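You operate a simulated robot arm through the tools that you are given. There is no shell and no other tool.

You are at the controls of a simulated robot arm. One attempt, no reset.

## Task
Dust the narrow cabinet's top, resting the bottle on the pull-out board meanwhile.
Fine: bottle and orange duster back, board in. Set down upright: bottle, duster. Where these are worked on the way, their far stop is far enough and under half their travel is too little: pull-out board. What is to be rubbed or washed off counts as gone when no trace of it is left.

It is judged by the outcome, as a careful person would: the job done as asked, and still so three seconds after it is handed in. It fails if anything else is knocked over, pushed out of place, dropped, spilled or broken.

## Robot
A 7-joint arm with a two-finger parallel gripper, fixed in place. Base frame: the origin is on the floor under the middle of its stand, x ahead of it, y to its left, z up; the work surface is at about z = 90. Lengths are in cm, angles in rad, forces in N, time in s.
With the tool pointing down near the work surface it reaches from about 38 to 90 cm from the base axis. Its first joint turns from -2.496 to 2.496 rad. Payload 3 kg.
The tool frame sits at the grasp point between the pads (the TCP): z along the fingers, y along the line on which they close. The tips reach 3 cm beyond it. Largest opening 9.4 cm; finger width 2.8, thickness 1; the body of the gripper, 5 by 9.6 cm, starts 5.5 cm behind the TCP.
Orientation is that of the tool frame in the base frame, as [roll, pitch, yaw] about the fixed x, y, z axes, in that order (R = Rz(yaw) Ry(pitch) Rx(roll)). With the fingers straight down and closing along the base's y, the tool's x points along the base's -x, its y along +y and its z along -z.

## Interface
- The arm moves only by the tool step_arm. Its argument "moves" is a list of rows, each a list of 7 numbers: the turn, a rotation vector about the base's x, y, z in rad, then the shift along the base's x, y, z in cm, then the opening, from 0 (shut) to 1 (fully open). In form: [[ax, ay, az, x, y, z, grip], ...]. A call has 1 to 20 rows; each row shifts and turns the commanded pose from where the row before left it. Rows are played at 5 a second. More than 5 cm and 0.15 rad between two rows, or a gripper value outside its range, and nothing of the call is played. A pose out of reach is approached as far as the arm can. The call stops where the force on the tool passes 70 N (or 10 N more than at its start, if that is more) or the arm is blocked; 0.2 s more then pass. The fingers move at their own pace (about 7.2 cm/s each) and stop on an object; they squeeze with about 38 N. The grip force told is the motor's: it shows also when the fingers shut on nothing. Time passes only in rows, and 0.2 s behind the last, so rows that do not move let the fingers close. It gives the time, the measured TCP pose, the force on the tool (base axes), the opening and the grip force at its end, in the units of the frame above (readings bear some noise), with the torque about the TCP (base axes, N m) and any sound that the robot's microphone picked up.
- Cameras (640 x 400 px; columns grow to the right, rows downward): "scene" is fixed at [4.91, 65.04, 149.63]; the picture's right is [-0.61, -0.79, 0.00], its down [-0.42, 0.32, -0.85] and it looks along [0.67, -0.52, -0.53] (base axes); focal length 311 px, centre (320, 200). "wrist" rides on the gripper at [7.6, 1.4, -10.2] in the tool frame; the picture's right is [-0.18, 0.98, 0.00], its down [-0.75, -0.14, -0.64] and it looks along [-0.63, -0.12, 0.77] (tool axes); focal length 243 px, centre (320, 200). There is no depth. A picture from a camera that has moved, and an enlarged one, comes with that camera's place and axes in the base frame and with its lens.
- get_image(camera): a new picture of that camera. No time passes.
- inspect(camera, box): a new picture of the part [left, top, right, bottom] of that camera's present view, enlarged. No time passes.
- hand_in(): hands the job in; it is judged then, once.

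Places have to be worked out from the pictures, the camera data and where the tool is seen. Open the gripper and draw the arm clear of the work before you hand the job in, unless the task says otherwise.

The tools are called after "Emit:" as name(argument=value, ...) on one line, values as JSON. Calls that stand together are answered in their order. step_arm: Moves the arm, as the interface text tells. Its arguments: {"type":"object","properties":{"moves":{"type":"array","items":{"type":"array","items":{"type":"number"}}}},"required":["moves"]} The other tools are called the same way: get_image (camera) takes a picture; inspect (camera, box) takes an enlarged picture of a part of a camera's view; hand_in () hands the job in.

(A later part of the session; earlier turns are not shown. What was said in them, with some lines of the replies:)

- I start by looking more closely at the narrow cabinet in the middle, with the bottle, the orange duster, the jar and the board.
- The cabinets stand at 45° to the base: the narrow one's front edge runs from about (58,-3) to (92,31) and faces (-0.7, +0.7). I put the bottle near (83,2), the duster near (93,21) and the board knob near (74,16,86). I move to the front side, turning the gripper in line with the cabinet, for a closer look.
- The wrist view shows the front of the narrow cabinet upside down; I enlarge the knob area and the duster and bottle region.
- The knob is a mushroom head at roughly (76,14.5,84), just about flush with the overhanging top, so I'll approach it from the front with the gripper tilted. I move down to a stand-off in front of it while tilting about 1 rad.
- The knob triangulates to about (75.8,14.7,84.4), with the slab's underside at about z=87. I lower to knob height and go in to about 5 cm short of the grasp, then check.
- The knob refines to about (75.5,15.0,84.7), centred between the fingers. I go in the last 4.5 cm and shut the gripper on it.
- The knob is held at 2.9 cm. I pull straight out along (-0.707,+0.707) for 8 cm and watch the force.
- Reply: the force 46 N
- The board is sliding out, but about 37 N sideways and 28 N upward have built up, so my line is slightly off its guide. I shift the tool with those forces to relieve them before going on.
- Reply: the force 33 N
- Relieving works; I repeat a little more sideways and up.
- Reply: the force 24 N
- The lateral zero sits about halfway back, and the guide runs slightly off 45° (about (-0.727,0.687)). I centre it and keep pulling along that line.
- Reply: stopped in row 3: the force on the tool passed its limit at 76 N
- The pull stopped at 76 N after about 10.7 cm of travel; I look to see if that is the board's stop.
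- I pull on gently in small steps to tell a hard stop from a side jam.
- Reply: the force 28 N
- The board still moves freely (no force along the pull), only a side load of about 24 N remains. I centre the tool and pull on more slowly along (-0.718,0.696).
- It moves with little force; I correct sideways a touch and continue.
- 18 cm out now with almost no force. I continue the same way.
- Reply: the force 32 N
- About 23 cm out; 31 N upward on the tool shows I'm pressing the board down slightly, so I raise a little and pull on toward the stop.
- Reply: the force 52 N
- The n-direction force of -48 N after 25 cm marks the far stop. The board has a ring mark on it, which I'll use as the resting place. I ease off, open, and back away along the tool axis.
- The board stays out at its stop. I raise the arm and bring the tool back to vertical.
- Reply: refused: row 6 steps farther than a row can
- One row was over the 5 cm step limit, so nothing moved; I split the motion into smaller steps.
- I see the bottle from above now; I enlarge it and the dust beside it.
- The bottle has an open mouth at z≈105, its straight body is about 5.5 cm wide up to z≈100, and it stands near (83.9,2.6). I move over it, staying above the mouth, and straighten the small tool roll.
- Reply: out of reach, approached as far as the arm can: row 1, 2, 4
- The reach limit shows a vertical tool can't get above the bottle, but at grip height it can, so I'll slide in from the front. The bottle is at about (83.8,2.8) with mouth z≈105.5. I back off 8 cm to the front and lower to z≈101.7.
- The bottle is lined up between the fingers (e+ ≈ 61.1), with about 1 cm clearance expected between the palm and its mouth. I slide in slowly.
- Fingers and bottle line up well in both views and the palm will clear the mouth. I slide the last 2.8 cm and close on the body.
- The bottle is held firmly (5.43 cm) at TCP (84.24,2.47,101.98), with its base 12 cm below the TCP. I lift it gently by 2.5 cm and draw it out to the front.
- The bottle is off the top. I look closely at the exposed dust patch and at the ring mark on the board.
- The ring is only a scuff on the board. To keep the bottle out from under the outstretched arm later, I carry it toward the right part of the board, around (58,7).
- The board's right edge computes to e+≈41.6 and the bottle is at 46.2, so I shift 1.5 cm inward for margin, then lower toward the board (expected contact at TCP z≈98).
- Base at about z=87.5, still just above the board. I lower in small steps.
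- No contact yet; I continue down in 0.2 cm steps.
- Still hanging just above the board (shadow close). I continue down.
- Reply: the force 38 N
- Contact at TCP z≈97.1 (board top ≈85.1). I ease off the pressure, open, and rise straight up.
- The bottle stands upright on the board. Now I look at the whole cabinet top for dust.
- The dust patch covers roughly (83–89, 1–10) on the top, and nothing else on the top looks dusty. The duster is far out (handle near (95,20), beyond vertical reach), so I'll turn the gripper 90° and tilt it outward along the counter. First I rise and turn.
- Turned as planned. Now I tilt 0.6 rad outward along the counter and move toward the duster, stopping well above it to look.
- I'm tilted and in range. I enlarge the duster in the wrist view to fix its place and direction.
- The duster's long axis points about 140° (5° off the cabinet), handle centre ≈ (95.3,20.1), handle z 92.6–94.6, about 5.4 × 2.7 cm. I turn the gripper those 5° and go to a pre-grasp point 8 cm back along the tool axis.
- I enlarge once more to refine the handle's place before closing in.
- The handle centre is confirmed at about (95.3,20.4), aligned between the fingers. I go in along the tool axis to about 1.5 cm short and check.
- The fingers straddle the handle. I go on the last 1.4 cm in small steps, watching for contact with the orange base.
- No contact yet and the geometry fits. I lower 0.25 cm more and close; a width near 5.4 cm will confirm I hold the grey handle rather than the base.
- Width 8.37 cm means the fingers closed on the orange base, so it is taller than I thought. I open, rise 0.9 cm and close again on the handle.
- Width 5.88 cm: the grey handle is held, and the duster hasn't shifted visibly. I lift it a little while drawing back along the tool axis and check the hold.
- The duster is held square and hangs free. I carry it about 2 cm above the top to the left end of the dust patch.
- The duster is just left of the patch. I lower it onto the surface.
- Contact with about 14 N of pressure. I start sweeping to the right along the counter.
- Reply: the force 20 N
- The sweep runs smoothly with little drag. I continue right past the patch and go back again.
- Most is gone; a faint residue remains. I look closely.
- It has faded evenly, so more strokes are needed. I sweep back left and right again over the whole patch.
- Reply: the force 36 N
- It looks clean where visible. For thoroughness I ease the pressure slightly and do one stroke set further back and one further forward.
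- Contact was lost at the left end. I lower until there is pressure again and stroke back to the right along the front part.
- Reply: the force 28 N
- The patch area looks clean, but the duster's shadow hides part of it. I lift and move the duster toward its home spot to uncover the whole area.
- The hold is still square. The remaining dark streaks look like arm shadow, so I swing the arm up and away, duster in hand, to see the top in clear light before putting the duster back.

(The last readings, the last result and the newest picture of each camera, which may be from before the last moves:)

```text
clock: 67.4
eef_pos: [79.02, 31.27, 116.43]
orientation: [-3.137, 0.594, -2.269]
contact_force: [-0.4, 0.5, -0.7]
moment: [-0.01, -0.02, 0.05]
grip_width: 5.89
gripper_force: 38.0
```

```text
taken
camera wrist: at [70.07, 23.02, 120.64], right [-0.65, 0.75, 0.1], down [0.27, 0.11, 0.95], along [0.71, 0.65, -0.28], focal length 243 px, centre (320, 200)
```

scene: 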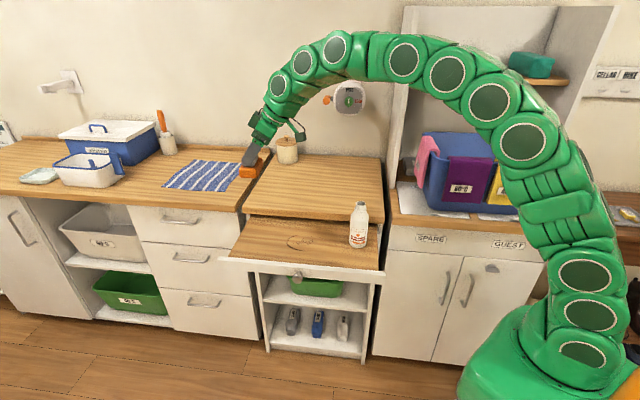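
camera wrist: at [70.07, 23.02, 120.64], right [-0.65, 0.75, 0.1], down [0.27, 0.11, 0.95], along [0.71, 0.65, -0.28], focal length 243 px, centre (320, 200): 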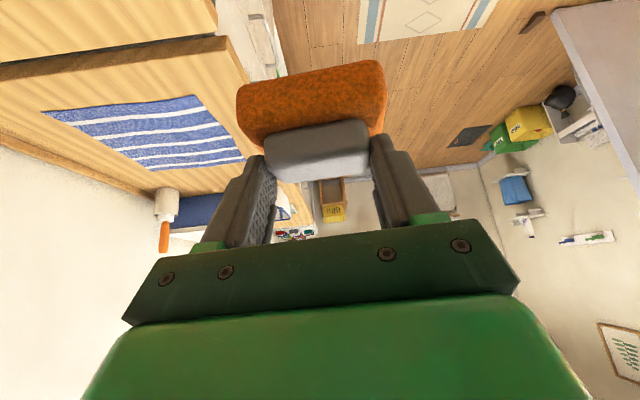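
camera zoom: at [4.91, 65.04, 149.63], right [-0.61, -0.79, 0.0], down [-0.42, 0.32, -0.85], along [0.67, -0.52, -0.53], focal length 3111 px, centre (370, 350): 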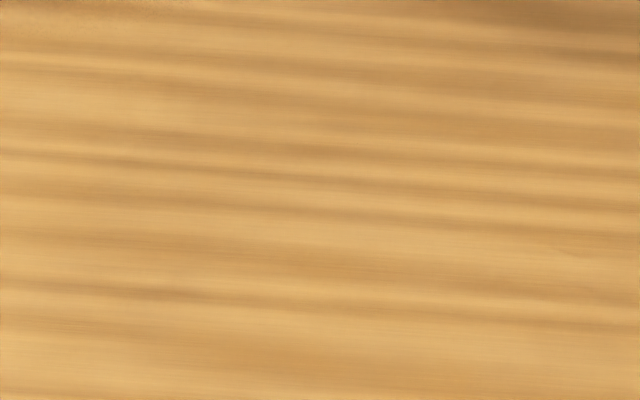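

The patch is spotless. I check the rest of the top as well.

Emit:
inspect(camera="scene", box=[240, 145, 390, 225])

Emit:
inspect(camera="scene", box=[320, 150, 390, 215])

Emit:
inspect(camera="scene", box=[240, 160, 310, 220])

```text
4.27 times, centred on (315, 185) of scene
camera zoom: at [4.91, 65.04, 149.63], right [-0.61, -0.79, 0.0], down [-0.42, 0.32, -0.85], along [0.67, -0.52, -0.53], focal length 1327 px, centre (341, 264)
```

zoom: 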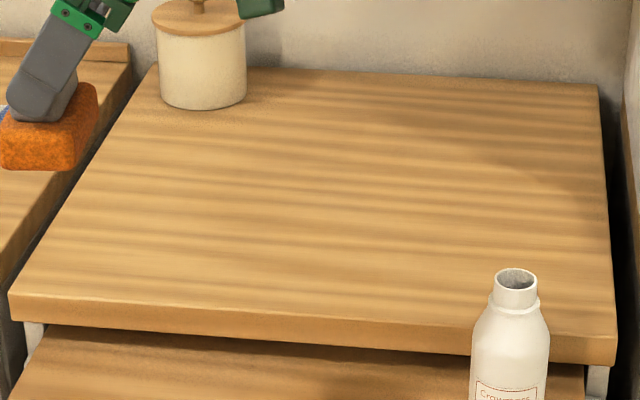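

```text
6.15 times, centred on (355, 182) of scene
camera zoom: at [4.91, 65.04, 149.63], right [-0.61, -0.79, 0.0], down [-0.42, 0.32, -0.85], along [0.67, -0.52, -0.53], focal length 1914 px, centre (105, 308)
```

zoom: 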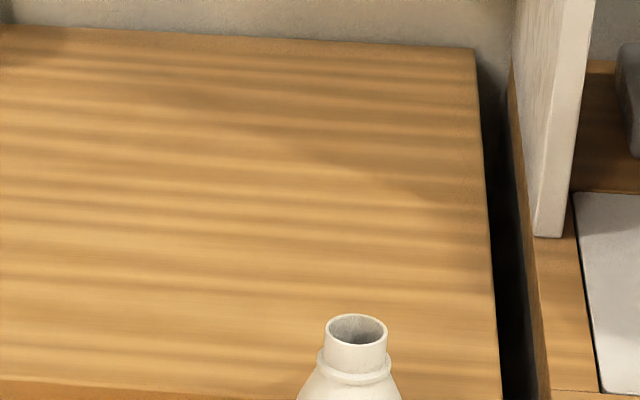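

```text
6.67 times, centred on (275, 190) of scene
camera zoom: at [4.91, 65.04, 149.63], right [-0.61, -0.79, 0.0], down [-0.42, 0.32, -0.85], along [0.67, -0.52, -0.53], focal length 2074 px, centre (620, 267)
```

zoom: 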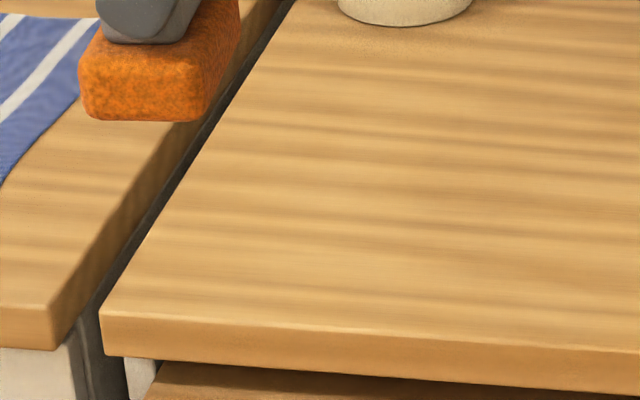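

The whole top is clean. I bring the duster back along the same path to just above its home spot.

Emit:
step_arm(moves=[[0, 0, 0, 2.4, -2.4, -2.6, 0], [0, 0, 0, 2.6, -2.4, -3, 0], [0, 0, 0, 2.6, -2.4, -3, 0], [0, 0, 0, 2.6, -2.4, -3, 0], [0, 0, 0, 2.4, -2.2, -3, 0], [0, 0, 0, 1.9, -1.5, -2.6, 0], [0, 0, 0, 0, 0, 0, 0]])

Emit:
inspect(camera="scene", box=[245, 160, 295, 210])

```text
clock: 69.0
eef_pos: [93.48, 17.87, 99.11]
orientation: [-3.135, 0.597, -2.266]
contact_force: [1.1, -0.6, -0.2]
moment: [-0.01, 0.01, 0.05]
grip_width: 5.87
gripper_force: 37.7
```

```text
8.00 times, centred on (270, 185) of scene
camera zoom: at [4.91, 65.04, 149.63], right [-0.61, -0.79, 0.0], down [-0.42, 0.32, -0.85], along [0.67, -0.52, -0.53], focal length 2489 px, centre (720, 320)
```

zoom: 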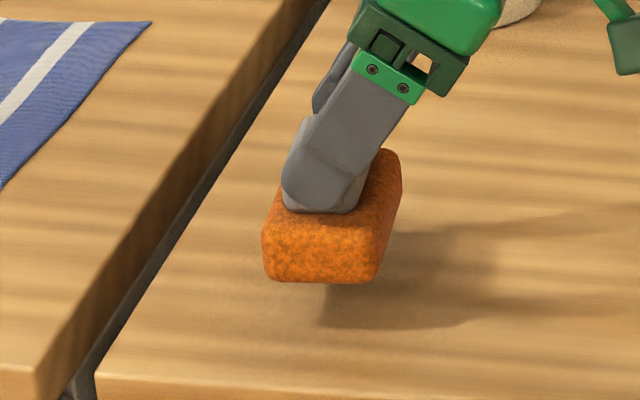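

It's above home, having slid up in the grip by about 0.2–0.3 cm. I move over the recorded pick-up point and lower toward the surface.

Emit:
step_arm(moves=[[0, 0, 0, 0.45, 0.6, -0.7, 0], [0, 0, 0, 0.43, 0.61, -0.7, 0], [0, 0, 0, 0, 0, -0.5, 0], [0, 0, 0, 0, 0, 0, 0]])

Emit:
inspect(camera="scene", box=[245, 160, 295, 210])

```text
clock: 70.0
eef_pos: [94.69, 19.29, 97.2]
orientation: [-3.135, 0.596, -2.268]
contact_force: [-0.4, 0.2, -1.4]
moment: [0.01, 0.03, -0.01]
grip_width: 5.89
gripper_force: 38.4
```

```text
8.00 times, centred on (270, 185) of scene
camera zoom: at [4.91, 65.04, 149.63], right [-0.61, -0.79, 0.0], down [-0.42, 0.32, -0.85], along [0.67, -0.52, -0.53], focal length 2489 px, centre (720, 320)
```

zoom: 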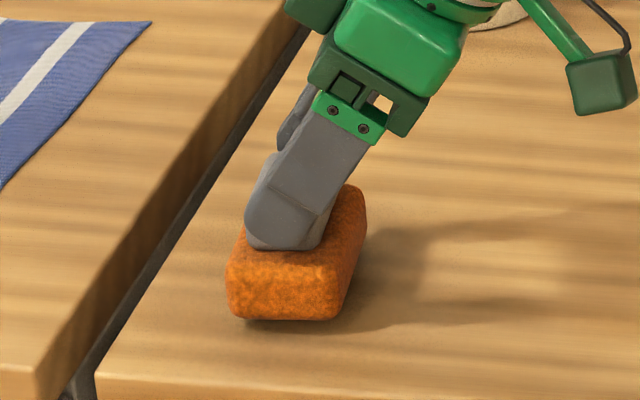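

Compared with its original picture the duster is about 0.4 cm too far left; I correct that and lower gently.

Emit:
step_arm(moves=[[0, 0, 0, -0.28, -0.34, -0.15, 0], [0, 0, 0, 0, 0, -0.15, 0], [0, 0, 0, 0, 0, 0, 0]])

Emit:
inspect(camera="scene", box=[245, 160, 295, 210])

```text
clock: 70.8
eef_pos: [94.3, 19.08, 96.95]
orientation: [-3.135, 0.595, -2.266]
contact_force: [-0.3, -0.3, -0.7]
moment: [-0.01, 0.01, 0.01]
grip_width: 5.9
gripper_force: 38.1
```

```text
8.00 times, centred on (270, 185) of scene
camera zoom: at [4.91, 65.04, 149.63], right [-0.61, -0.79, 0.0], down [-0.42, 0.32, -0.85], along [0.67, -0.52, -0.53], focal length 2489 px, centre (720, 320)
```

zoom: 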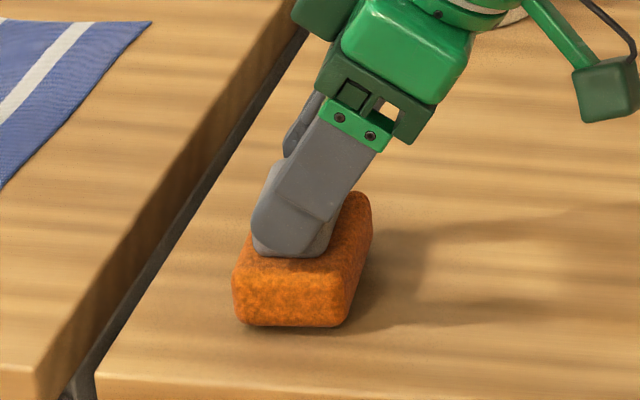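

Emit:
step_arm(moves=[[0, 0, 0, -0.08, -0.1, -0.12, 0], [0, 0, 0, 0, 0, -0.1, 0], [0, 0, 0, 0, 0, 0, 0]])

```text
clock: 71.6
eef_pos: [94.3, 19.01, 96.82]
orientation: [-3.136, 0.595, -2.269]
contact_force: [1.1, -0.3, -1.0]
moment: [0.0, -0.01, -0.01]
grip_width: 5.87
gripper_force: 37.3
```

No contact yet; I lower a touch more.

Emit:
step_arm(moves=[[0, 0, 0, 0, 0, -0.1, 0], [0, 0, 0, 0, 0, -0.05, 0], [0, 0, 0, 0, 0, 0, 0]])

```text
clock: 72.4
eef_pos: [94.27, 18.84, 96.61]
orientation: [-3.135, 0.598, -2.266]
contact_force: [-0.1, 0.5, 6.2]
moment: [0.43, 0.08, -0.01]
grip_width: 5.88
gripper_force: 38.1
```

Contact at 6 N. I open the fingers and back off along the tool axis.

Emit:
step_arm(moves=[[0, 0, 0, 0, 0, 0.03, 0.75], [0, 0, 0, 0, 0, 0, 1], [0, 0, 0, 0, 0, 0, 1], [0, 0, 0, -0.36, -0.43, 0.83, 1], [0, 0, 0, -0.9, -1.08, 2.08, 1], [0, 0, 0, -1.26, -1.5, 2.9, 1], [0, 0, 0, -1.26, -1.5, 2.9, 1], [0, 0, 0, 0, 0, 0, 1]])

Emit:
inspect(camera="scene", box=[250, 170, 300, 210])

Emit:
get_image(camera="wrist")

```text
clock: 74.2
eef_pos: [90.47, 14.16, 105.52]
orientation: [-3.135, 0.596, -2.268]
contact_force: [-0.2, 0.1, -0.4]
moment: [-0.01, 0.03, -0.03]
grip_width: 9.39
gripper_force: 0.1
```

```text
10.00 times, centred on (275, 190) of scene
camera zoom: at [4.91, 65.04, 149.63], right [-0.61, -0.79, 0.0], down [-0.42, 0.32, -0.85], along [0.67, -0.52, -0.53], focal length 3111 px, centre (770, 300)
```

zoom: 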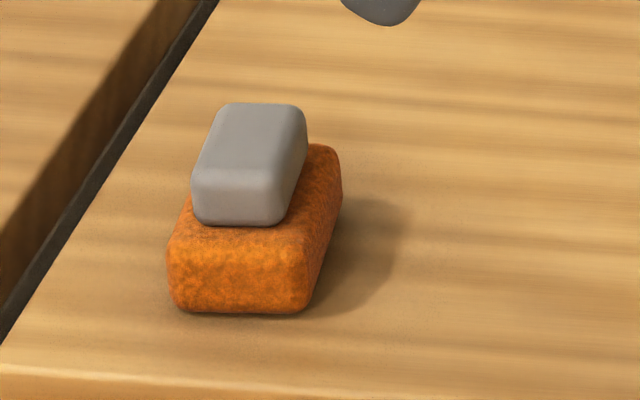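

```text
taken
camera wrist: at [81.66, 6.02, 109.73], right [-0.65, 0.75, 0.1], down [0.27, 0.11, 0.95], along [0.71, 0.65, -0.28], focal length 243 px, centre (320, 200)
```

wrist: 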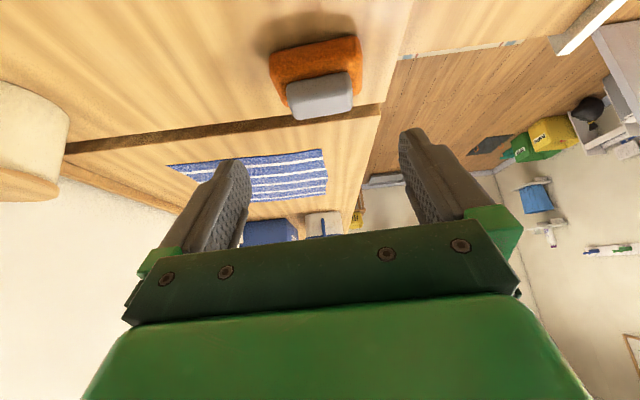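

The duster stands exactly as in its first picture. Now I go back toward the bottle, straightening the tool and turning it back.

Emit:
step_arm(moves=[[0, 0, 0, -3.5, -0.6, 2, 1], [-0.0652, 0.0546, 0, -4, -0.7, 1.6, 1], [-0.0652, 0.0546, 0, -4, -0.7, 1.6, 1], [-0.0652, 0.0546, 0, -4, -0.7, 1.5, 1], [-0.0652, 0.0546, 0, -4, -0.7, 1.5, 1], [-0.0652, 0.0546, 0, -4, -0.7, 1, 1], [-0.0652, 0.0546, 0, -4, -0.7, 1, 1], [-0.0652, 0.0546, 0, -3, -0.5, 0.5, 1], [0, 0, -0.138, 0, 0, 0, 1], [0, 0, -0.138, 0, 0, 0, 1], [0, 0, -0.138, 0, 0, 0, 1], [0, 0, -0.138, 0, 0, 0, 1], [0, 0, -0.138, 0, 0, 0, 1], [0, 0, -0.138, 0, 0, 0, 1], [0, 0, -0.138, 0, 0, 0, 1], [0, 0, -0.138, 0, 0, 0, 1], [0, 0, -0.138, 0, 0, 0, 1], [0, 0, -0.138, 0, 0, 0, 1], [0, 0, -0.138, 0, 0, 0, 1], [0, 0, -0.138, 0, 0, 0, 1]])

Emit:
get_image(camera="wrist")

Emit:
get_image(camera="scene")

```text
clock: 78.4
eef_pos: [59.91, 9.3, 116.02]
orientation: [-3.135, -0.001, 2.356]
contact_force: [1.3, -0.2, -0.2]
moment: [-0.05, -0.01, -0.04]
grip_width: 9.38
gripper_force: 0.0
```

```text
taken
camera wrist: at [55.76, 15.75, 126.31], right [0.82, 0.57, -0.01], down [0.44, -0.63, 0.64], along [0.36, -0.53, -0.77], focal length 243 px, centre (320, 200)
```

wrist: 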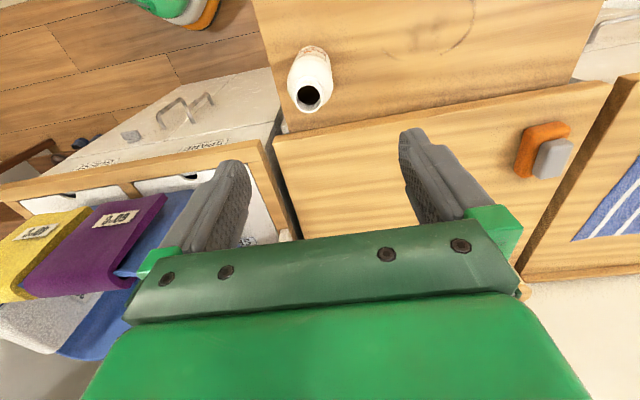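

```text
taken
```

scene: 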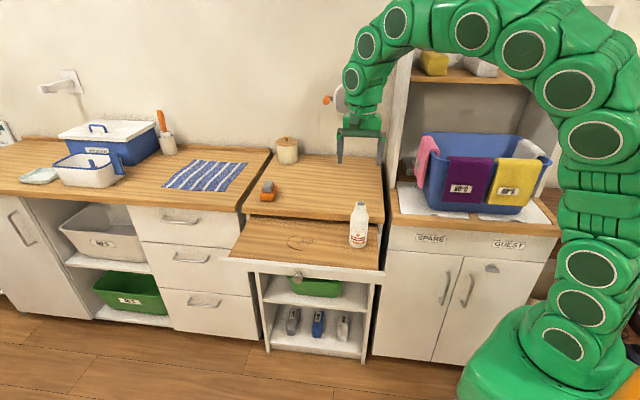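

The bottle is where I left it, around (59.1,8.5). I centre over it and lower with open fingers.

Emit:
step_arm(moves=[[0, 0, 0, -0.86, -0.88, 0, 1], [0, 0, 0, 0, 0, -4, 1], [0, 0, 0, 0, 0, -4, 1], [0, 0, 0, 0, 0, -3, 1], [0, 0, 0, 0, 0, 0, 1]])

Emit:
get_image(camera="wrist")

Emit:
inspect(camera="scene", box=[310, 150, 410, 260])

```text
clock: 79.6
eef_pos: [59.33, 8.47, 105.06]
orientation: [-3.136, 0.001, 2.358]
contact_force: [0.6, -0.2, -0.1]
moment: [-0.02, 0.03, 0.0]
grip_width: 9.41
gripper_force: 0.0
```

```text
taken
camera wrist: at [54.96, 14.99, 115.25], right [0.82, 0.57, -0.01], down [0.44, -0.63, 0.64], along [0.36, -0.53, -0.77], focal length 243 px, centre (320, 200)
```

wrist: 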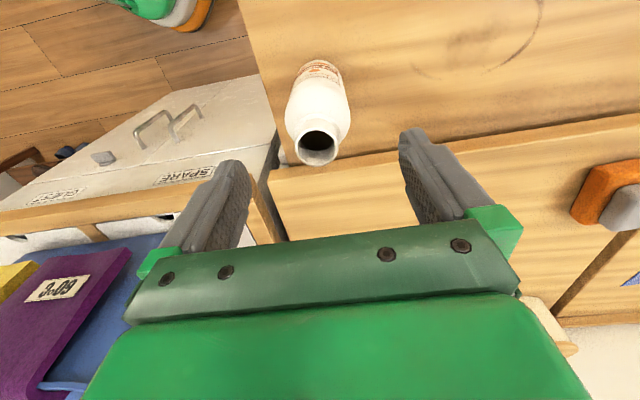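

```text
3.64 times, centred on (360, 205) of scene
camera zoom: at [4.91, 65.04, 149.63], right [-0.61, -0.79, 0.0], down [-0.42, 0.32, -0.85], along [0.67, -0.52, -0.53], focal length 1131 px, centre (174, 182)
```

zoom: 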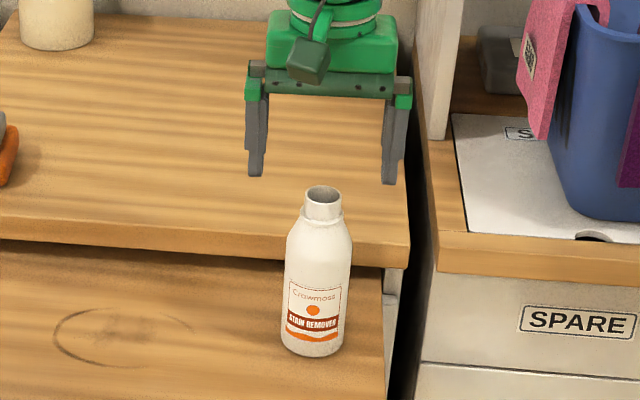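

Well aligned. I lower the rest of the way to the earlier grip height and close.

Emit:
step_arm(moves=[[0, 0, 0, -0.25, 0, -3, 1], [0, 0, 0, 0, 0, -3, 1], [0, 0, 0, 0, 0, -1.9, 1], [0, 0, 0, 0, 0, 0, 1], [0, 0, 0, 0, 0, 0, 0.7], [0, 0, 0, 0, 0, 0, 0.5], [0, 0, 0, 0, 0, 0, 0.2], [0, 0, 0, 0, 0, 0, 0]])

Emit:
get_image(camera="wrist")

Emit:
inspect(camera="scene", box=[310, 170, 410, 260])

```text
clock: 81.4
eef_pos: [58.77, 8.26, 97.23]
orientation: [-3.136, 0.001, 2.361]
contact_force: [1.6, 1.0, 1.9]
moment: [-0.02, -0.05, -0.01]
grip_width: 5.45
gripper_force: 37.8
```

```text
taken
camera wrist: at [54.45, 14.79, 107.4], right [0.82, 0.57, -0.01], down [0.44, -0.63, 0.64], along [0.36, -0.53, -0.77], focal length 243 px, centre (320, 200)
```

wrist: 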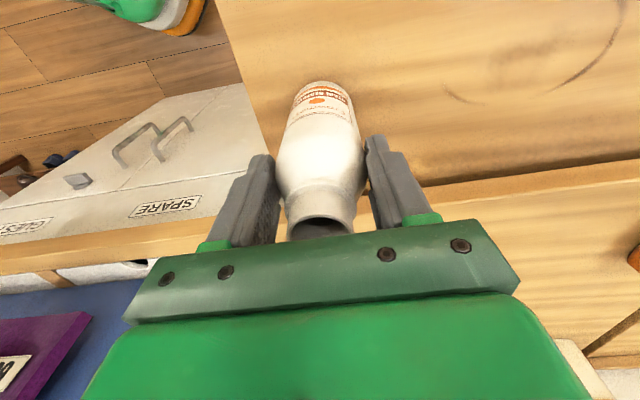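

```text
4.44 times, centred on (360, 215) of scene
camera zoom: at [4.91, 65.04, 149.63], right [-0.61, -0.79, 0.0], down [-0.42, 0.32, -0.85], along [0.67, -0.52, -0.53], focal length 1383 px, centre (142, 133)
```

zoom: 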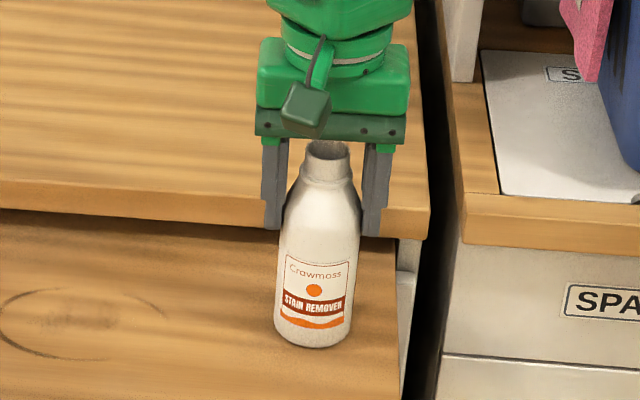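

The bottle is held again (5.45 cm). I lift it straight up above the counter level and carry it over by the same way.

Emit:
step_arm(moves=[[0, 0, 0, 0, 0, 0.6, 0], [0, 0, 0, 0, 0, 1.6, 0], [0, 0, 0, 0, 0, 2, 0], [0, 0, 0, 0, 0, 2, 0], [0, 0, 0, 0, 0, 1.6, 0], [0, 0, 0, 1.2, 0.5, 0, 0], [0, 0, 0, 2.2, 0.9, 0, 0], [0, 0, 0, 2.4, 1.0, 0, 0], [0, 0, 0, 2.4, 1.0, 0, 0], [0, 0, 0, 2.4, 1.0, 0, 0], [0, 0, 0, 2.0, 0.8, 0, 0], [0, 0, 0, 1.2, 0.5, 0, 0]])

Emit:
get_image(camera="wrist")

Emit:
get_image(camera="scene")

```text
clock: 84.0
eef_pos: [73.03, 13.99, 105.04]
orientation: [-3.135, 0.001, 2.359]
contact_force: [-0.3, -0.2, -2.3]
moment: [0.04, -0.01, 0.03]
grip_width: 5.43
gripper_force: 37.8
```

```text
taken
camera wrist: at [68.62, 20.51, 115.18], right [0.82, 0.57, -0.01], down [0.44, -0.63, 0.64], along [0.36, -0.53, -0.77], focal length 243 px, centre (320, 200)
```

wrist: 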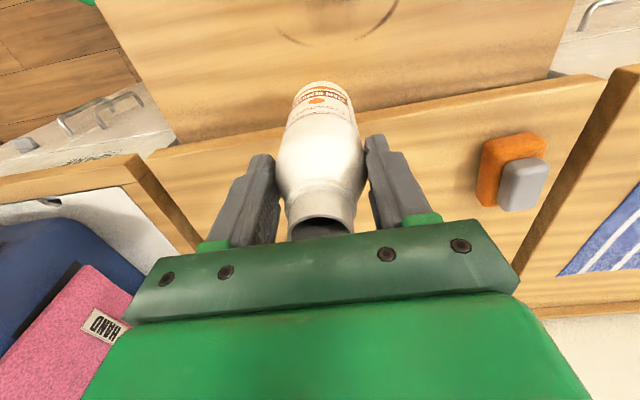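

```text
taken
```

scene: 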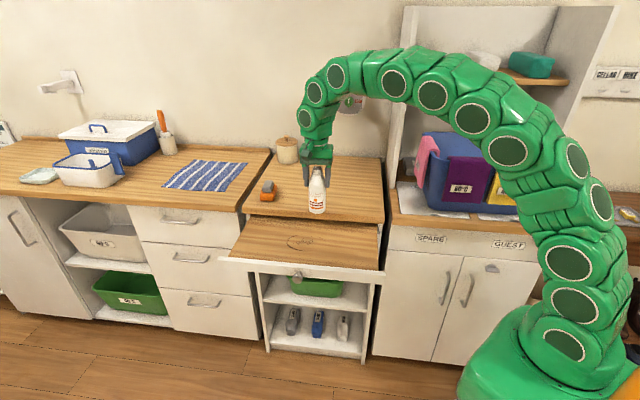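

I carry the bottle inward along the same line, staying low enough to remain in reach (base about 1.4 cm above the top).

Emit:
step_arm(moves=[[0, 0, 0, 1.0, -1.0, -0.2, 0], [0, 0, 0, 1.7, -1.8, -0.3, 0], [0, 0, 0, 1.8, -1.9, -0.3, 0], [0, 0, 0, 1.8, -1.9, -0.3, 0], [0, 0, 0, 1.8, -1.9, -0.3, 0], [0, 0, 0, 1.6, -1.7, 0, 0], [0, 0, 0, 1.2, -1.3, 0, 0], [0, 0, 0, 0, 0, 0, 0]])

Emit:
inspect(camera="scene", box=[250, 125, 390, 212])

```text
clock: 85.8
eef_pos: [83.82, 2.58, 103.41]
orientation: [-3.135, -0.001, 2.36]
contact_force: [-0.2, 0.6, -2.1]
moment: [0.0, 0.02, 0.0]
grip_width: 5.4
gripper_force: 38.2
```

```text
4.57 times, centred on (320, 168) of scene
camera zoom: at [4.91, 65.04, 149.63], right [-0.61, -0.79, 0.0], down [-0.42, 0.32, -0.85], along [0.67, -0.52, -0.53], focal length 1422 px, centre (320, 344)
```

zoom: 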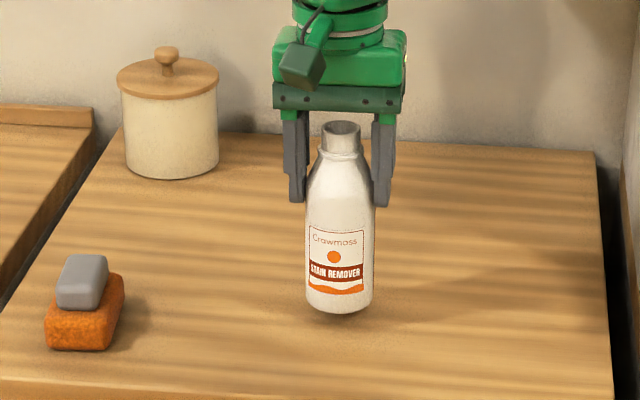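

In the picture the bottle sits right over its original spot (within 1–2 px). I lower it gently.

Emit:
step_arm(moves=[[0, 0, 0, -0.05, -0.08, -0.4, 0], [0, 0, 0, 0, 0, -0.4, 0], [0, 0, 0, 0, 0, -0.2, 0], [0, 0, 0, 0, 0, 0, 0]])

Emit:
inspect(camera="scene", box=[250, 125, 390, 212])

```text
clock: 86.8
eef_pos: [83.67, 2.42, 102.51]
orientation: [-3.135, 0.0, 2.357]
contact_force: [0.0, 0.0, -2.4]
moment: [-0.02, 0.02, 0.01]
grip_width: 5.42
gripper_force: 37.8
```

```text
4.57 times, centred on (320, 168) of scene
camera zoom: at [4.91, 65.04, 149.63], right [-0.61, -0.79, 0.0], down [-0.42, 0.32, -0.85], along [0.67, -0.52, -0.53], focal length 1422 px, centre (320, 344)
```

zoom: 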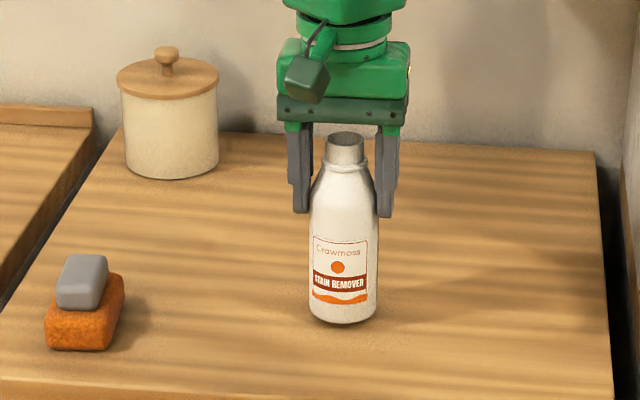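

Emit:
step_arm(moves=[[0, 0, 0, 0.1, 0.1, -0.15, 0], [0, 0, 0, 0, 0, -0.15, 0], [0, 0, 0, 0, 0, 0, 0]])

```text
clock: 87.6
eef_pos: [83.75, 2.41, 102.18]
orientation: [-3.137, 0.001, 2.361]
contact_force: [-0.7, 0.8, -2.1]
moment: [-0.01, -0.01, 0.02]
grip_width: 5.44
gripper_force: 38.3
```

Not yet in contact; I continue in 0.1 cm steps.

Emit:
step_arm(moves=[[0, 0, 0, 0, 0, -0.1, 0], [0, 0, 0, 0, 0, -0.1, 0], [0, 0, 0, 0, 0, 0, 0]])

```text
clock: 88.4
eef_pos: [83.72, 2.46, 102.04]
orientation: [-3.135, 0.0, 2.359]
contact_force: [0.4, 0.7, -2.5]
moment: [0.01, 0.02, 0.04]
grip_width: 5.43
gripper_force: 38.0
```

Emit:
step_arm(moves=[[0, 0, 0, 0, 0, -0.1, 0], [0, 0, 0, 0, 0, -0.05, 0], [0, 0, 0, 0, 0, 0, 0]])

Emit:
inspect(camera="scene", box=[250, 125, 390, 212])

```text
clock: 89.2
eef_pos: [83.78, 2.55, 101.94]
orientation: [-3.135, -0.002, 2.36]
contact_force: [0.8, 1.3, 2.7]
moment: [0.1, -0.17, 0.0]
grip_width: 5.39
gripper_force: 37.9
```

```text
4.57 times, centred on (320, 168) of scene
camera zoom: at [4.91, 65.04, 149.63], right [-0.61, -0.79, 0.0], down [-0.42, 0.32, -0.85], along [0.67, -0.52, -0.53], focal length 1422 px, centre (320, 344)
```

zoom: 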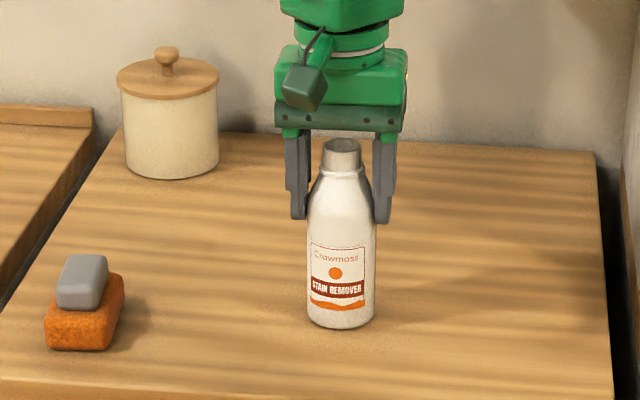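

It touches down, matching its original picture to within about 2 mm. I open and slide the fingers out to the front as I came in.

Emit:
step_arm(moves=[[0, 0, 0, 0, 0, 0, 0.65], [0, 0, 0, 0, 0, 0, 0.8], [0, 0, 0, 0, 0, 0, 1], [0, 0, 0, 0, 0, 0, 1], [0, 0, 0, -0.7, 0.7, 0.1, 1], [0, 0, 0, -1.5, 1.5, 0.1, 1], [0, 0, 0, -2, 2, 0, 1], [0, 0, 0, -2, 2, 0, 1], [0, 0, 0, -2.5, 2.5, 2, 1], [0, 0, 0, -2.5, 2.5, 3, 1]])

Emit:
inspect(camera="scene", box=[250, 125, 390, 212])

Emit:
get_image(camera="scene")

Emit:
get_image(camera="wrist")

```text
clock: 91.4
eef_pos: [72.36, 13.68, 107.23]
orientation: [-3.134, -0.001, 2.36]
contact_force: [-0.1, 0.2, 0.7]
moment: [-0.03, 0.02, -0.03]
grip_width: 9.4
gripper_force: 0.1
```

```text
4.57 times, centred on (320, 168) of scene
camera zoom: at [4.91, 65.04, 149.63], right [-0.61, -0.79, 0.0], down [-0.42, 0.32, -0.85], along [0.67, -0.52, -0.53], focal length 1422 px, centre (320, 344)
```

zoom: 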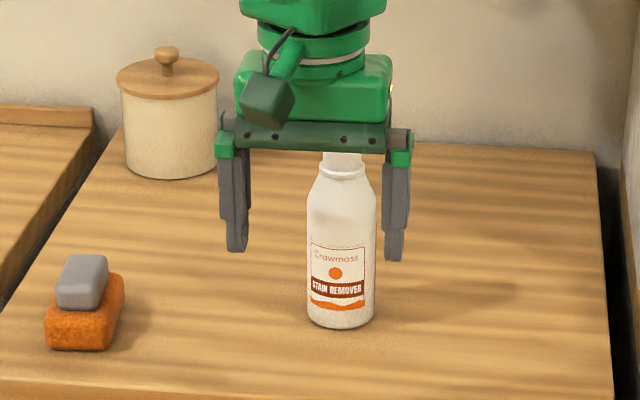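

```text
taken
```

scene: 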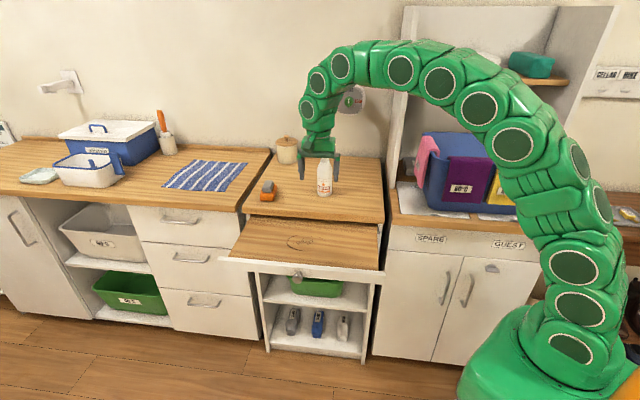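

```text
taken
camera wrist: at [68.1, 20.15, 117.51], right [0.82, 0.57, -0.01], down [0.44, -0.63, 0.64], along [0.36, -0.53, -0.77], focal length 243 px, centre (320, 200)
```

wrist: 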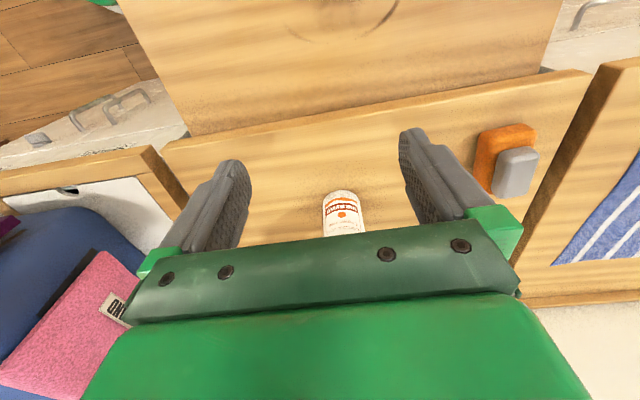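

Bottle and duster are back in place. Now for the board: I move out to the front at height while tilting toward the front face again.

Emit:
step_arm(moves=[[0.005, -0.005, 0, -2.3, 2.75, 1, 1], [-0.0785, -0.0785, 0, -2.3, 2.75, 0, 1], [-0.0785, -0.0785, 0, -2.3, 2.75, 0, 1], [-0.0785, -0.0785, 0, -2.3, 2.75, 0, 1], [-0.0785, -0.0785, 0, -2.3, 2.75, 0, 1], [-0.0785, -0.0785, 0, -2.3, 2.75, 0, 1], [-0.0785, -0.0785, 0, -2.3, 2.75, 0, 1], [-0.0785, -0.0785, 0, -2.3, 2.75, -1, 1], [-0.0785, -0.0785, 0, -2.2, 2.55, -2, 1], [-0.0785, -0.0785, 0, 0, 0, -3.5, 1], [0, 0, 0, 0, 0, -4, 1], [0, 0, 0, 0, 0, -4, 1], [0, 0, 0, 0, 0, -4, 1]])

Emit:
get_image(camera="wrist")

Emit:
get_image(camera="scene")

```text
clock: 94.2
eef_pos: [51.89, 38.37, 89.48]
orientation: [-3.136, 0.998, 2.361]
contact_force: [0.4, -0.1, 1.0]
moment: [0.02, -0.01, -0.01]
grip_width: 9.39
gripper_force: 0.0
```

```text
taken
camera wrist: at [43.84, 48.39, 88.64], right [0.76, 0.63, 0.15], down [-0.19, 0.0, 0.98], along [0.61, -0.78, 0.12], focal length 243 px, centre (320, 200)
```

wrist: 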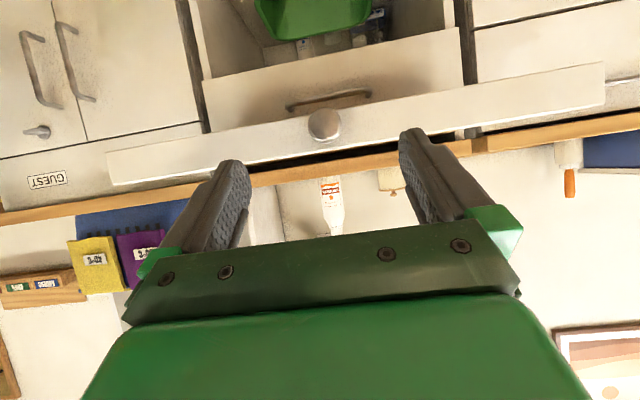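

```text
taken
```

scene: 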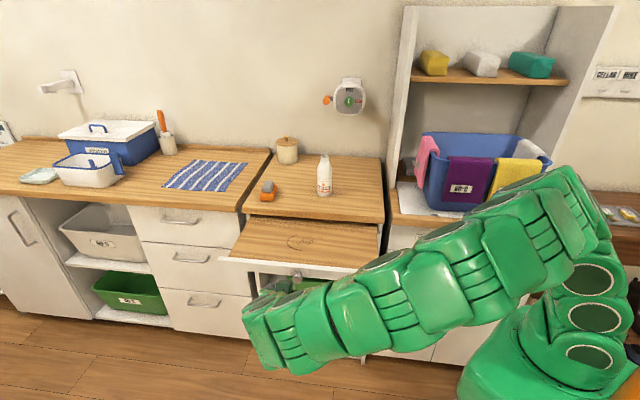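

The same stand-off as before. I go in to the knob along the tool axis and grip it.

Emit:
step_arm(moves=[[0, 0, 0, 1.8, -1.8, -1.55, 1], [0, 0, 0, 1.8, -1.8, -1.55, 1], [0, 0, 0, 1.2, -1.15, -0.9, 1], [0, 0, 0, 0, 0, 0, 1], [0, 0, 0, 0, 0, 0, 0.5], [0, 0, 0, 0, 0, 0, 0], [0, 0, 0, 0, 0, 0, 0], [0, 0, 0, 0, 0, 0, 0]])

Emit:
get_image(camera="wrist")

```text
clock: 96.0
eef_pos: [56.74, 33.75, 85.55]
orientation: [-3.138, 1.001, 2.362]
contact_force: [9.9, 5.7, -2.2]
moment: [0.16, -0.04, 0.42]
grip_width: 2.92
gripper_force: 45.2
```

```text
taken
camera wrist: at [48.72, 43.81, 84.66], right [0.76, 0.63, 0.15], down [-0.19, -0.01, 0.98], along [0.62, -0.78, 0.12], focal length 243 px, centre (320, 200)
```

wrist: 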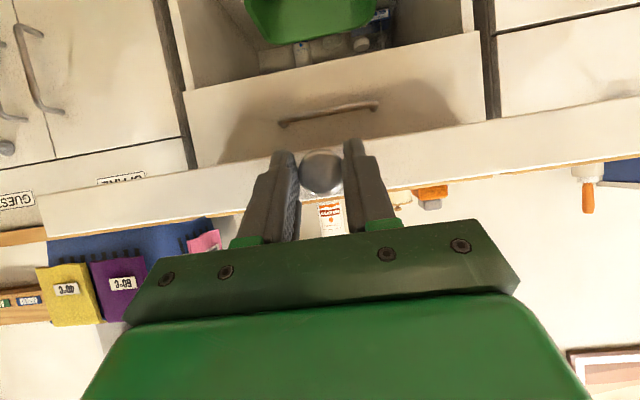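

Gripped. I push the board in along the reverse of the pulled line, gently and in portions.

Emit:
step_arm(moves=[[0, 0, 0, 0.4, -0.35, 0, 0], [0, 0, 0, 0.71, -0.7, 0, 0], [0, 0, 0, 0.71, -0.7, -0.02, 0], [0, 0, 0, 0.71, -0.7, -0.02, 0], [0, 0, 0, 0.71, -0.7, -0.02, 0], [0, 0, 0, 0.71, -0.7, 0, 0]])

```text
clock: 97.4
eef_pos: [60.76, 29.79, 85.57]
orientation: [-3.136, 0.998, 2.361]
contact_force: [0.6, 4.5, -0.4]
moment: [0.05, -0.04, 0.03]
grip_width: 2.91
gripper_force: 45.0
```

It glides in with hardly any force. I continue.

Emit:
step_arm(moves=[[0, 0, 0, 0.71, -0.7, 0, 0], [0, 0, 0, 0.85, -0.84, -0.02, 0], [0, 0, 0, 0.85, -0.84, -0.02, 0], [0, 0, 0, 0.85, -0.84, -0.02, 0], [0, 0, 0, 0.85, -0.84, 0, 0], [0, 0, 0, 0.71, -0.7, 0, 0]])

```text
clock: 98.8
eef_pos: [65.53, 25.0, 85.47]
orientation: [-3.14, 1.002, 2.361]
contact_force: [10.9, 13.6, 29.8]
moment: [-0.55, -0.76, 0.54]
grip_width: 2.92
gripper_force: 45.3
```

Some load has built up (30 N up, 17 N sideways), so I follow it with a small correction and push on.

Emit:
step_arm(moves=[[0, 0, 0, 0.06, 0.06, 0.12, 0], [0, 0, 0, 0.5, -0.5, 0, 0], [0, 0, 0, 0.71, -0.71, 0, 0], [0, 0, 0, 0.71, -0.71, 0, 0], [0, 0, 0, 0.71, -0.71, 0, 0], [0, 0, 0, 0.71, -0.71, 0, 0]])

```text
clock: 100.2
eef_pos: [68.88, 21.75, 85.48]
orientation: [-3.137, 1.0, 2.363]
contact_force: [9.7, 13.3, 8.1]
moment: [0.12, -0.12, 0.38]
grip_width: 2.92
gripper_force: 45.6
```

Emit:
step_arm(moves=[[0, 0, 0, 0.06, 0.06, 0.03, 0], [0, 0, 0, 0.5, -0.5, 0, 0], [0, 0, 0, 0.71, -0.72, 0, 0], [0, 0, 0, 0.71, -0.72, 0, 0], [0, 0, 0, 0.71, -0.72, 0, 0], [0, 0, 0, 0.71, -0.72, 0, 0]])

```text
clock: 101.6
eef_pos: [72.38, 18.08, 85.57]
orientation: [-3.134, 0.998, 2.362]
contact_force: [-5.7, -2.6, -36.0]
moment: [0.82, 0.85, -0.09]
grip_width: 2.92
gripper_force: 45.2
```

Now I'm slightly too high; I lower a little and push the last 3 cm slowly.

Emit:
step_arm(moves=[[0, 0, 0, 0, 0, -0.15, 0], [0, 0, 0, 0.5, -0.5, 0, 0], [0, 0, 0, 0.5, -0.5, 0, 0], [0, 0, 0, 0.5, -0.5, 0, 0], [0, 0, 0, 0.4, -0.4, 0, 0]])

```text
clock: 102.7
eef_pos: [73.88, 16.73, 85.47]
orientation: [-3.136, 0.998, 2.357]
contact_force: [-19.2, 1.3, 8.3]
moment: [0.02, 0.12, -0.42]
grip_width: 2.93
gripper_force: 44.8
stopped in row 5: the force on the tool passed its limit at 74 N (the readings are from after the stop); the commanded pose is now the measured one
```

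Stopped at 74 N, about 1 cm before the original knob position. I look whether the board is fully in.

Emit:
get_image(camera="wrist")

Emit:
inspect(camera="wrist", box=[0, 120, 320, 290])

Emit:
inspect(camera="scene", box=[230, 190, 330, 260])

```text
taken
camera wrist: at [65.85, 26.81, 84.65], right [0.77, 0.62, 0.15], down [-0.19, 0.0, 0.98], along [0.61, -0.78, 0.12], focal length 243 px, centre (320, 200)
```

wrist: 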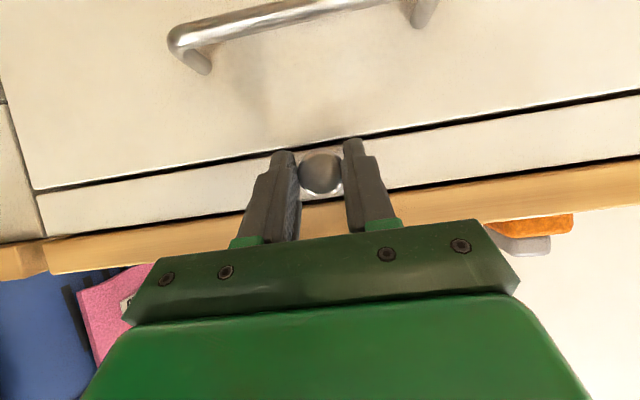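

```text
2.00 times, centred on (160, 205) of wrist
camera zoom: at [65.85, 26.81, 84.65], right [0.77, 0.62, 0.15], down [-0.19, 0.0, 0.98], along [0.61, -0.78, 0.12], focal length 485 px, centre (640, 190)
```

zoom: 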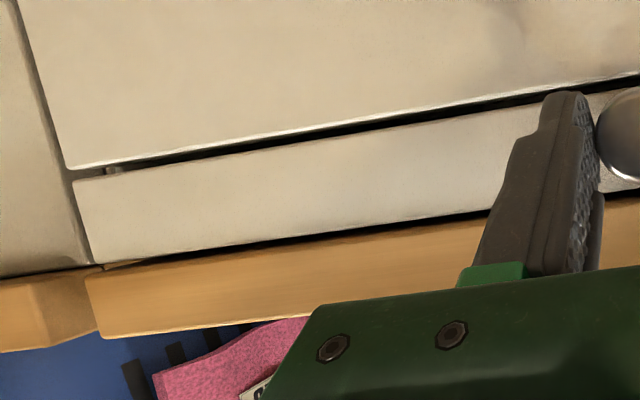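

```text
5.71 times, centred on (280, 225) of scene
camera zoom: at [4.91, 65.04, 149.63], right [-0.61, -0.79, 0.0], down [-0.42, 0.32, -0.85], along [0.67, -0.52, -0.53], focal length 1778 px, centre (549, 57)
```

zoom: 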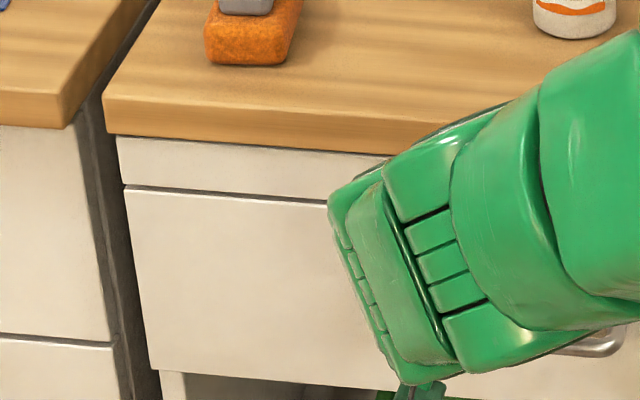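

The front looks nearly flush. I compare with exactly the same enlargement that I took at the start.

Emit:
inspect(camera="scene", box=[240, 170, 350, 240])

Emit:
inspect(camera="wrist", box=[240, 110, 400, 210])

```text
5.71 times, centred on (295, 205) of scene
camera zoom: at [4.91, 65.04, 149.63], right [-0.61, -0.79, 0.0], down [-0.42, 0.32, -0.85], along [0.67, -0.52, -0.53], focal length 1778 px, centre (463, 171)
```

zoom: 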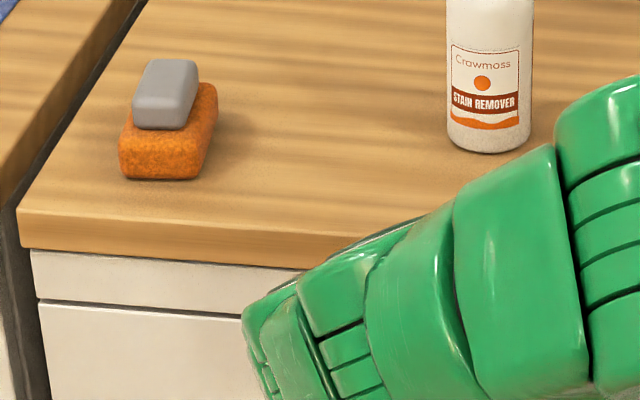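

```text
4.00 times, centred on (320, 160) of wrist
camera zoom: at [65.85, 26.81, 84.65], right [0.77, 0.62, 0.15], down [-0.19, 0.0, 0.98], along [0.61, -0.78, 0.12], focal length 970 px, centre (320, 360)
```

zoom: 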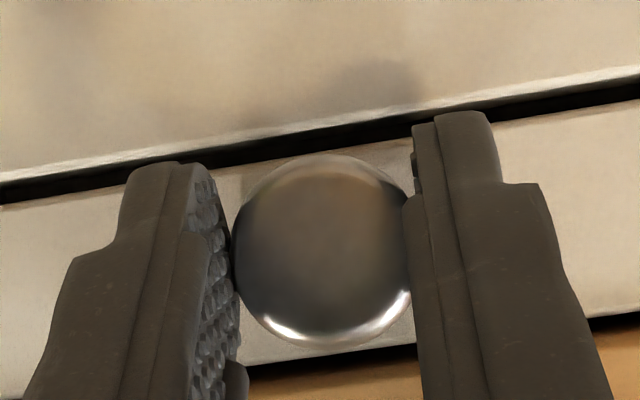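

By the picture scale the board front is back within a few millimetres of its closed position, the knob having slid a bit between the fingers. I open and back off to compare properly.

Emit:
step_arm(moves=[[0, 0, 0, 0, 0, 0, 0.5], [0, 0, 0, 0, 0, 0, 1], [0, 0, 0, 0, 0, 0, 1], [0, 0, 0, -1.2, 1.2, 0.6, 1], [0, 0, 0, -2.2, 2.2, 1.0, 1], [0, 0, 0, -2.4, 2.4, 1.0, 1], [0, 0, 0, -2.4, 2.4, 1.0, 1], [0, 0, 0, -2.4, 2.4, 0, 1], [0, 0, 0, 0, 0, 0, 1]])

Emit:
get_image(camera="wrist")

Emit:
inspect(camera="scene", box=[240, 170, 350, 240])

```text
clock: 104.7
eef_pos: [63.36, 27.35, 89.12]
orientation: [-3.134, 1.0, 2.359]
contact_force: [-0.1, -0.1, 0.3]
moment: [0.0, -0.01, 0.0]
grip_width: 9.42
gripper_force: 0.1
```

```text
taken
camera wrist: at [55.37, 37.43, 88.14], right [0.77, 0.62, 0.15], down [-0.19, 0.0, 0.98], along [0.61, -0.78, 0.12], focal length 243 px, centre (320, 200)
```

wrist: 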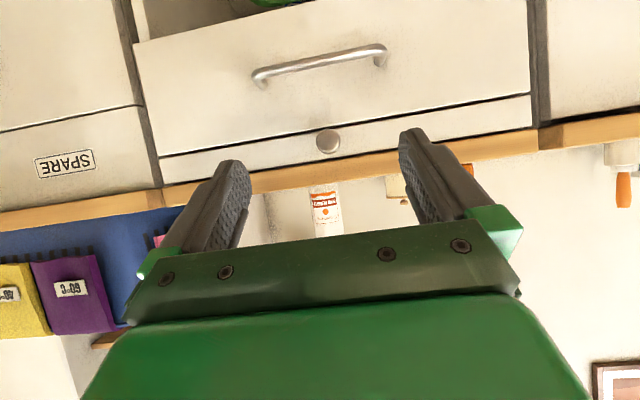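

```text
5.71 times, centred on (295, 205) of scene
camera zoom: at [4.91, 65.04, 149.63], right [-0.61, -0.79, 0.0], down [-0.42, 0.32, -0.85], along [0.67, -0.52, -0.53], focal length 1778 px, centre (463, 171)
```

zoom: 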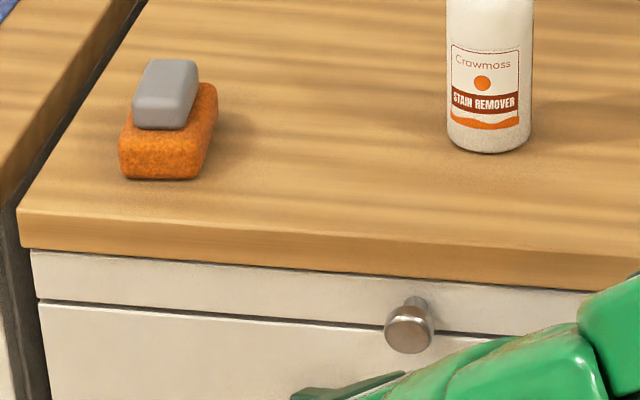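

The knob and board front coincide with their original picture to the pixel, and bottle and duster match too. I draw the arm back and up, clear of the work.

Emit:
step_arm(moves=[[0, 0, 0, -2.5, 2.5, 2, 1], [0, 0, 0, -2.5, 2.5, 3, 1], [0.0884, 0.0884, 0, -1.5, 1, 4, 1], [0.0884, 0.0884, 0, -1.5, 0, 4, 1], [0.0884, 0.0884, 0, -1.5, 0, 4, 1], [0.0884, 0.0884, 0, -1.5, 0, 4, 1], [0.0884, 0.0884, 0, -1, 0, 4, 1], [0.0884, 0.0884, 0, 0, 0, 4, 1], [0.0884, 0.0884, 0, 0, 0, 3, 1], [0.0884, 0.0884, 0, 0, 0, 2, 1], [0, 0, 0, 0, 0, 0, 1]])

Emit:
get_image(camera="scene")

Emit:
inspect(camera="scene", box=[220, 120, 420, 245])

Emit:
get_image(camera="wrist")

```text
clock: 107.1
eef_pos: [51.2, 33.22, 123.25]
orientation: [-3.141, -0.001, 2.359]
contact_force: [0.3, -0.2, -0.2]
moment: [-0.02, 0.01, 0.01]
grip_width: 9.42
gripper_force: 0.0
```

```text
taken
```

scene: 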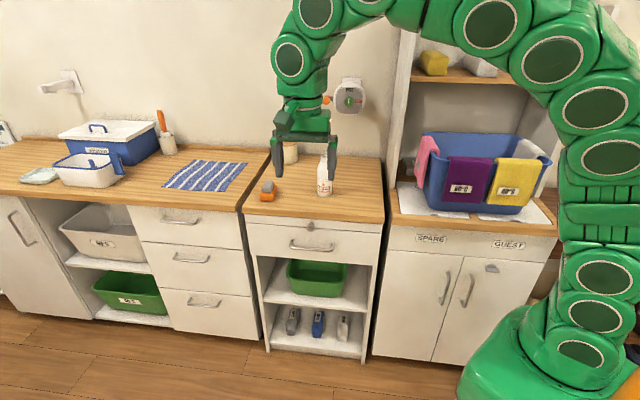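

```text
3.20 times, centred on (320, 182) of scene
camera zoom: at [4.91, 65.04, 149.63], right [-0.61, -0.79, 0.0], down [-0.42, 0.32, -0.85], along [0.67, -0.52, -0.53], focal length 996 px, centre (320, 256)
```

zoom: 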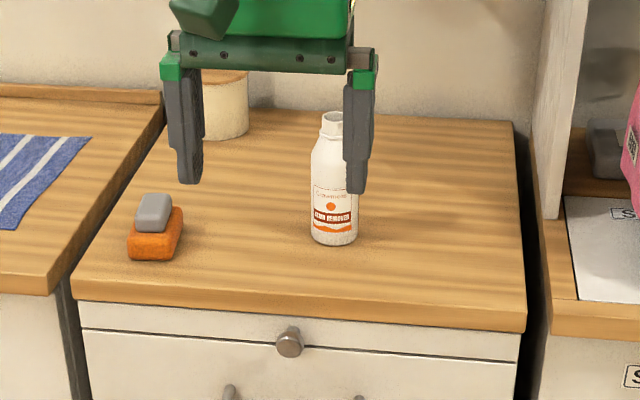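

```text
taken
camera wrist: at [46.81, 39.77, 133.41], right [0.82, 0.57, 0.0], down [0.44, -0.63, 0.64], along [0.36, -0.53, -0.77], focal length 243 px, centre (320, 200)
```

wrist: 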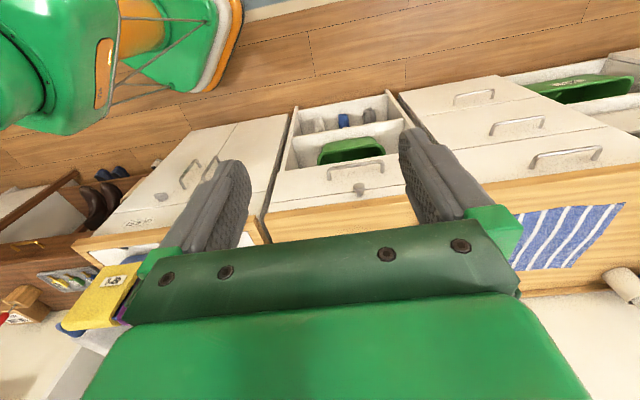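

The top is clean, and the bottle and duster stand upright in their original places. The board is in, the gripper is open, and the arm is clear with nothing else disturbed. I hand the job in.

Emit:
hand_in()

```text
The job is handed in.
```

I dusted the narrow cabinet's top and handed the job in. The final pictures show no trace of dust left.

- **Board:** I pulled it out to its far stop (about 25 cm) and rested the bottle on it while I worked. It is pushed back in, and its knob lines up with the starting picture.
- **Bottle:** It is back upright in its original spot, within about 2 mm by the pictures.
- **Duster:** It took several strokes, with a second set nearer the back and front of the patch. The duster is back upright where it was. On my first try at picking it up I briefly gripped the orange base instead of the handle, with no visible shift.
- **Forces:** The 70 N limit stopped the arm twice, once while pulling the board out and once when it reached its closed stop. Neither caused visible damage.

Nothing else in view was moved or knocked over. The gripper is open and the arm is clear of the cabinet.
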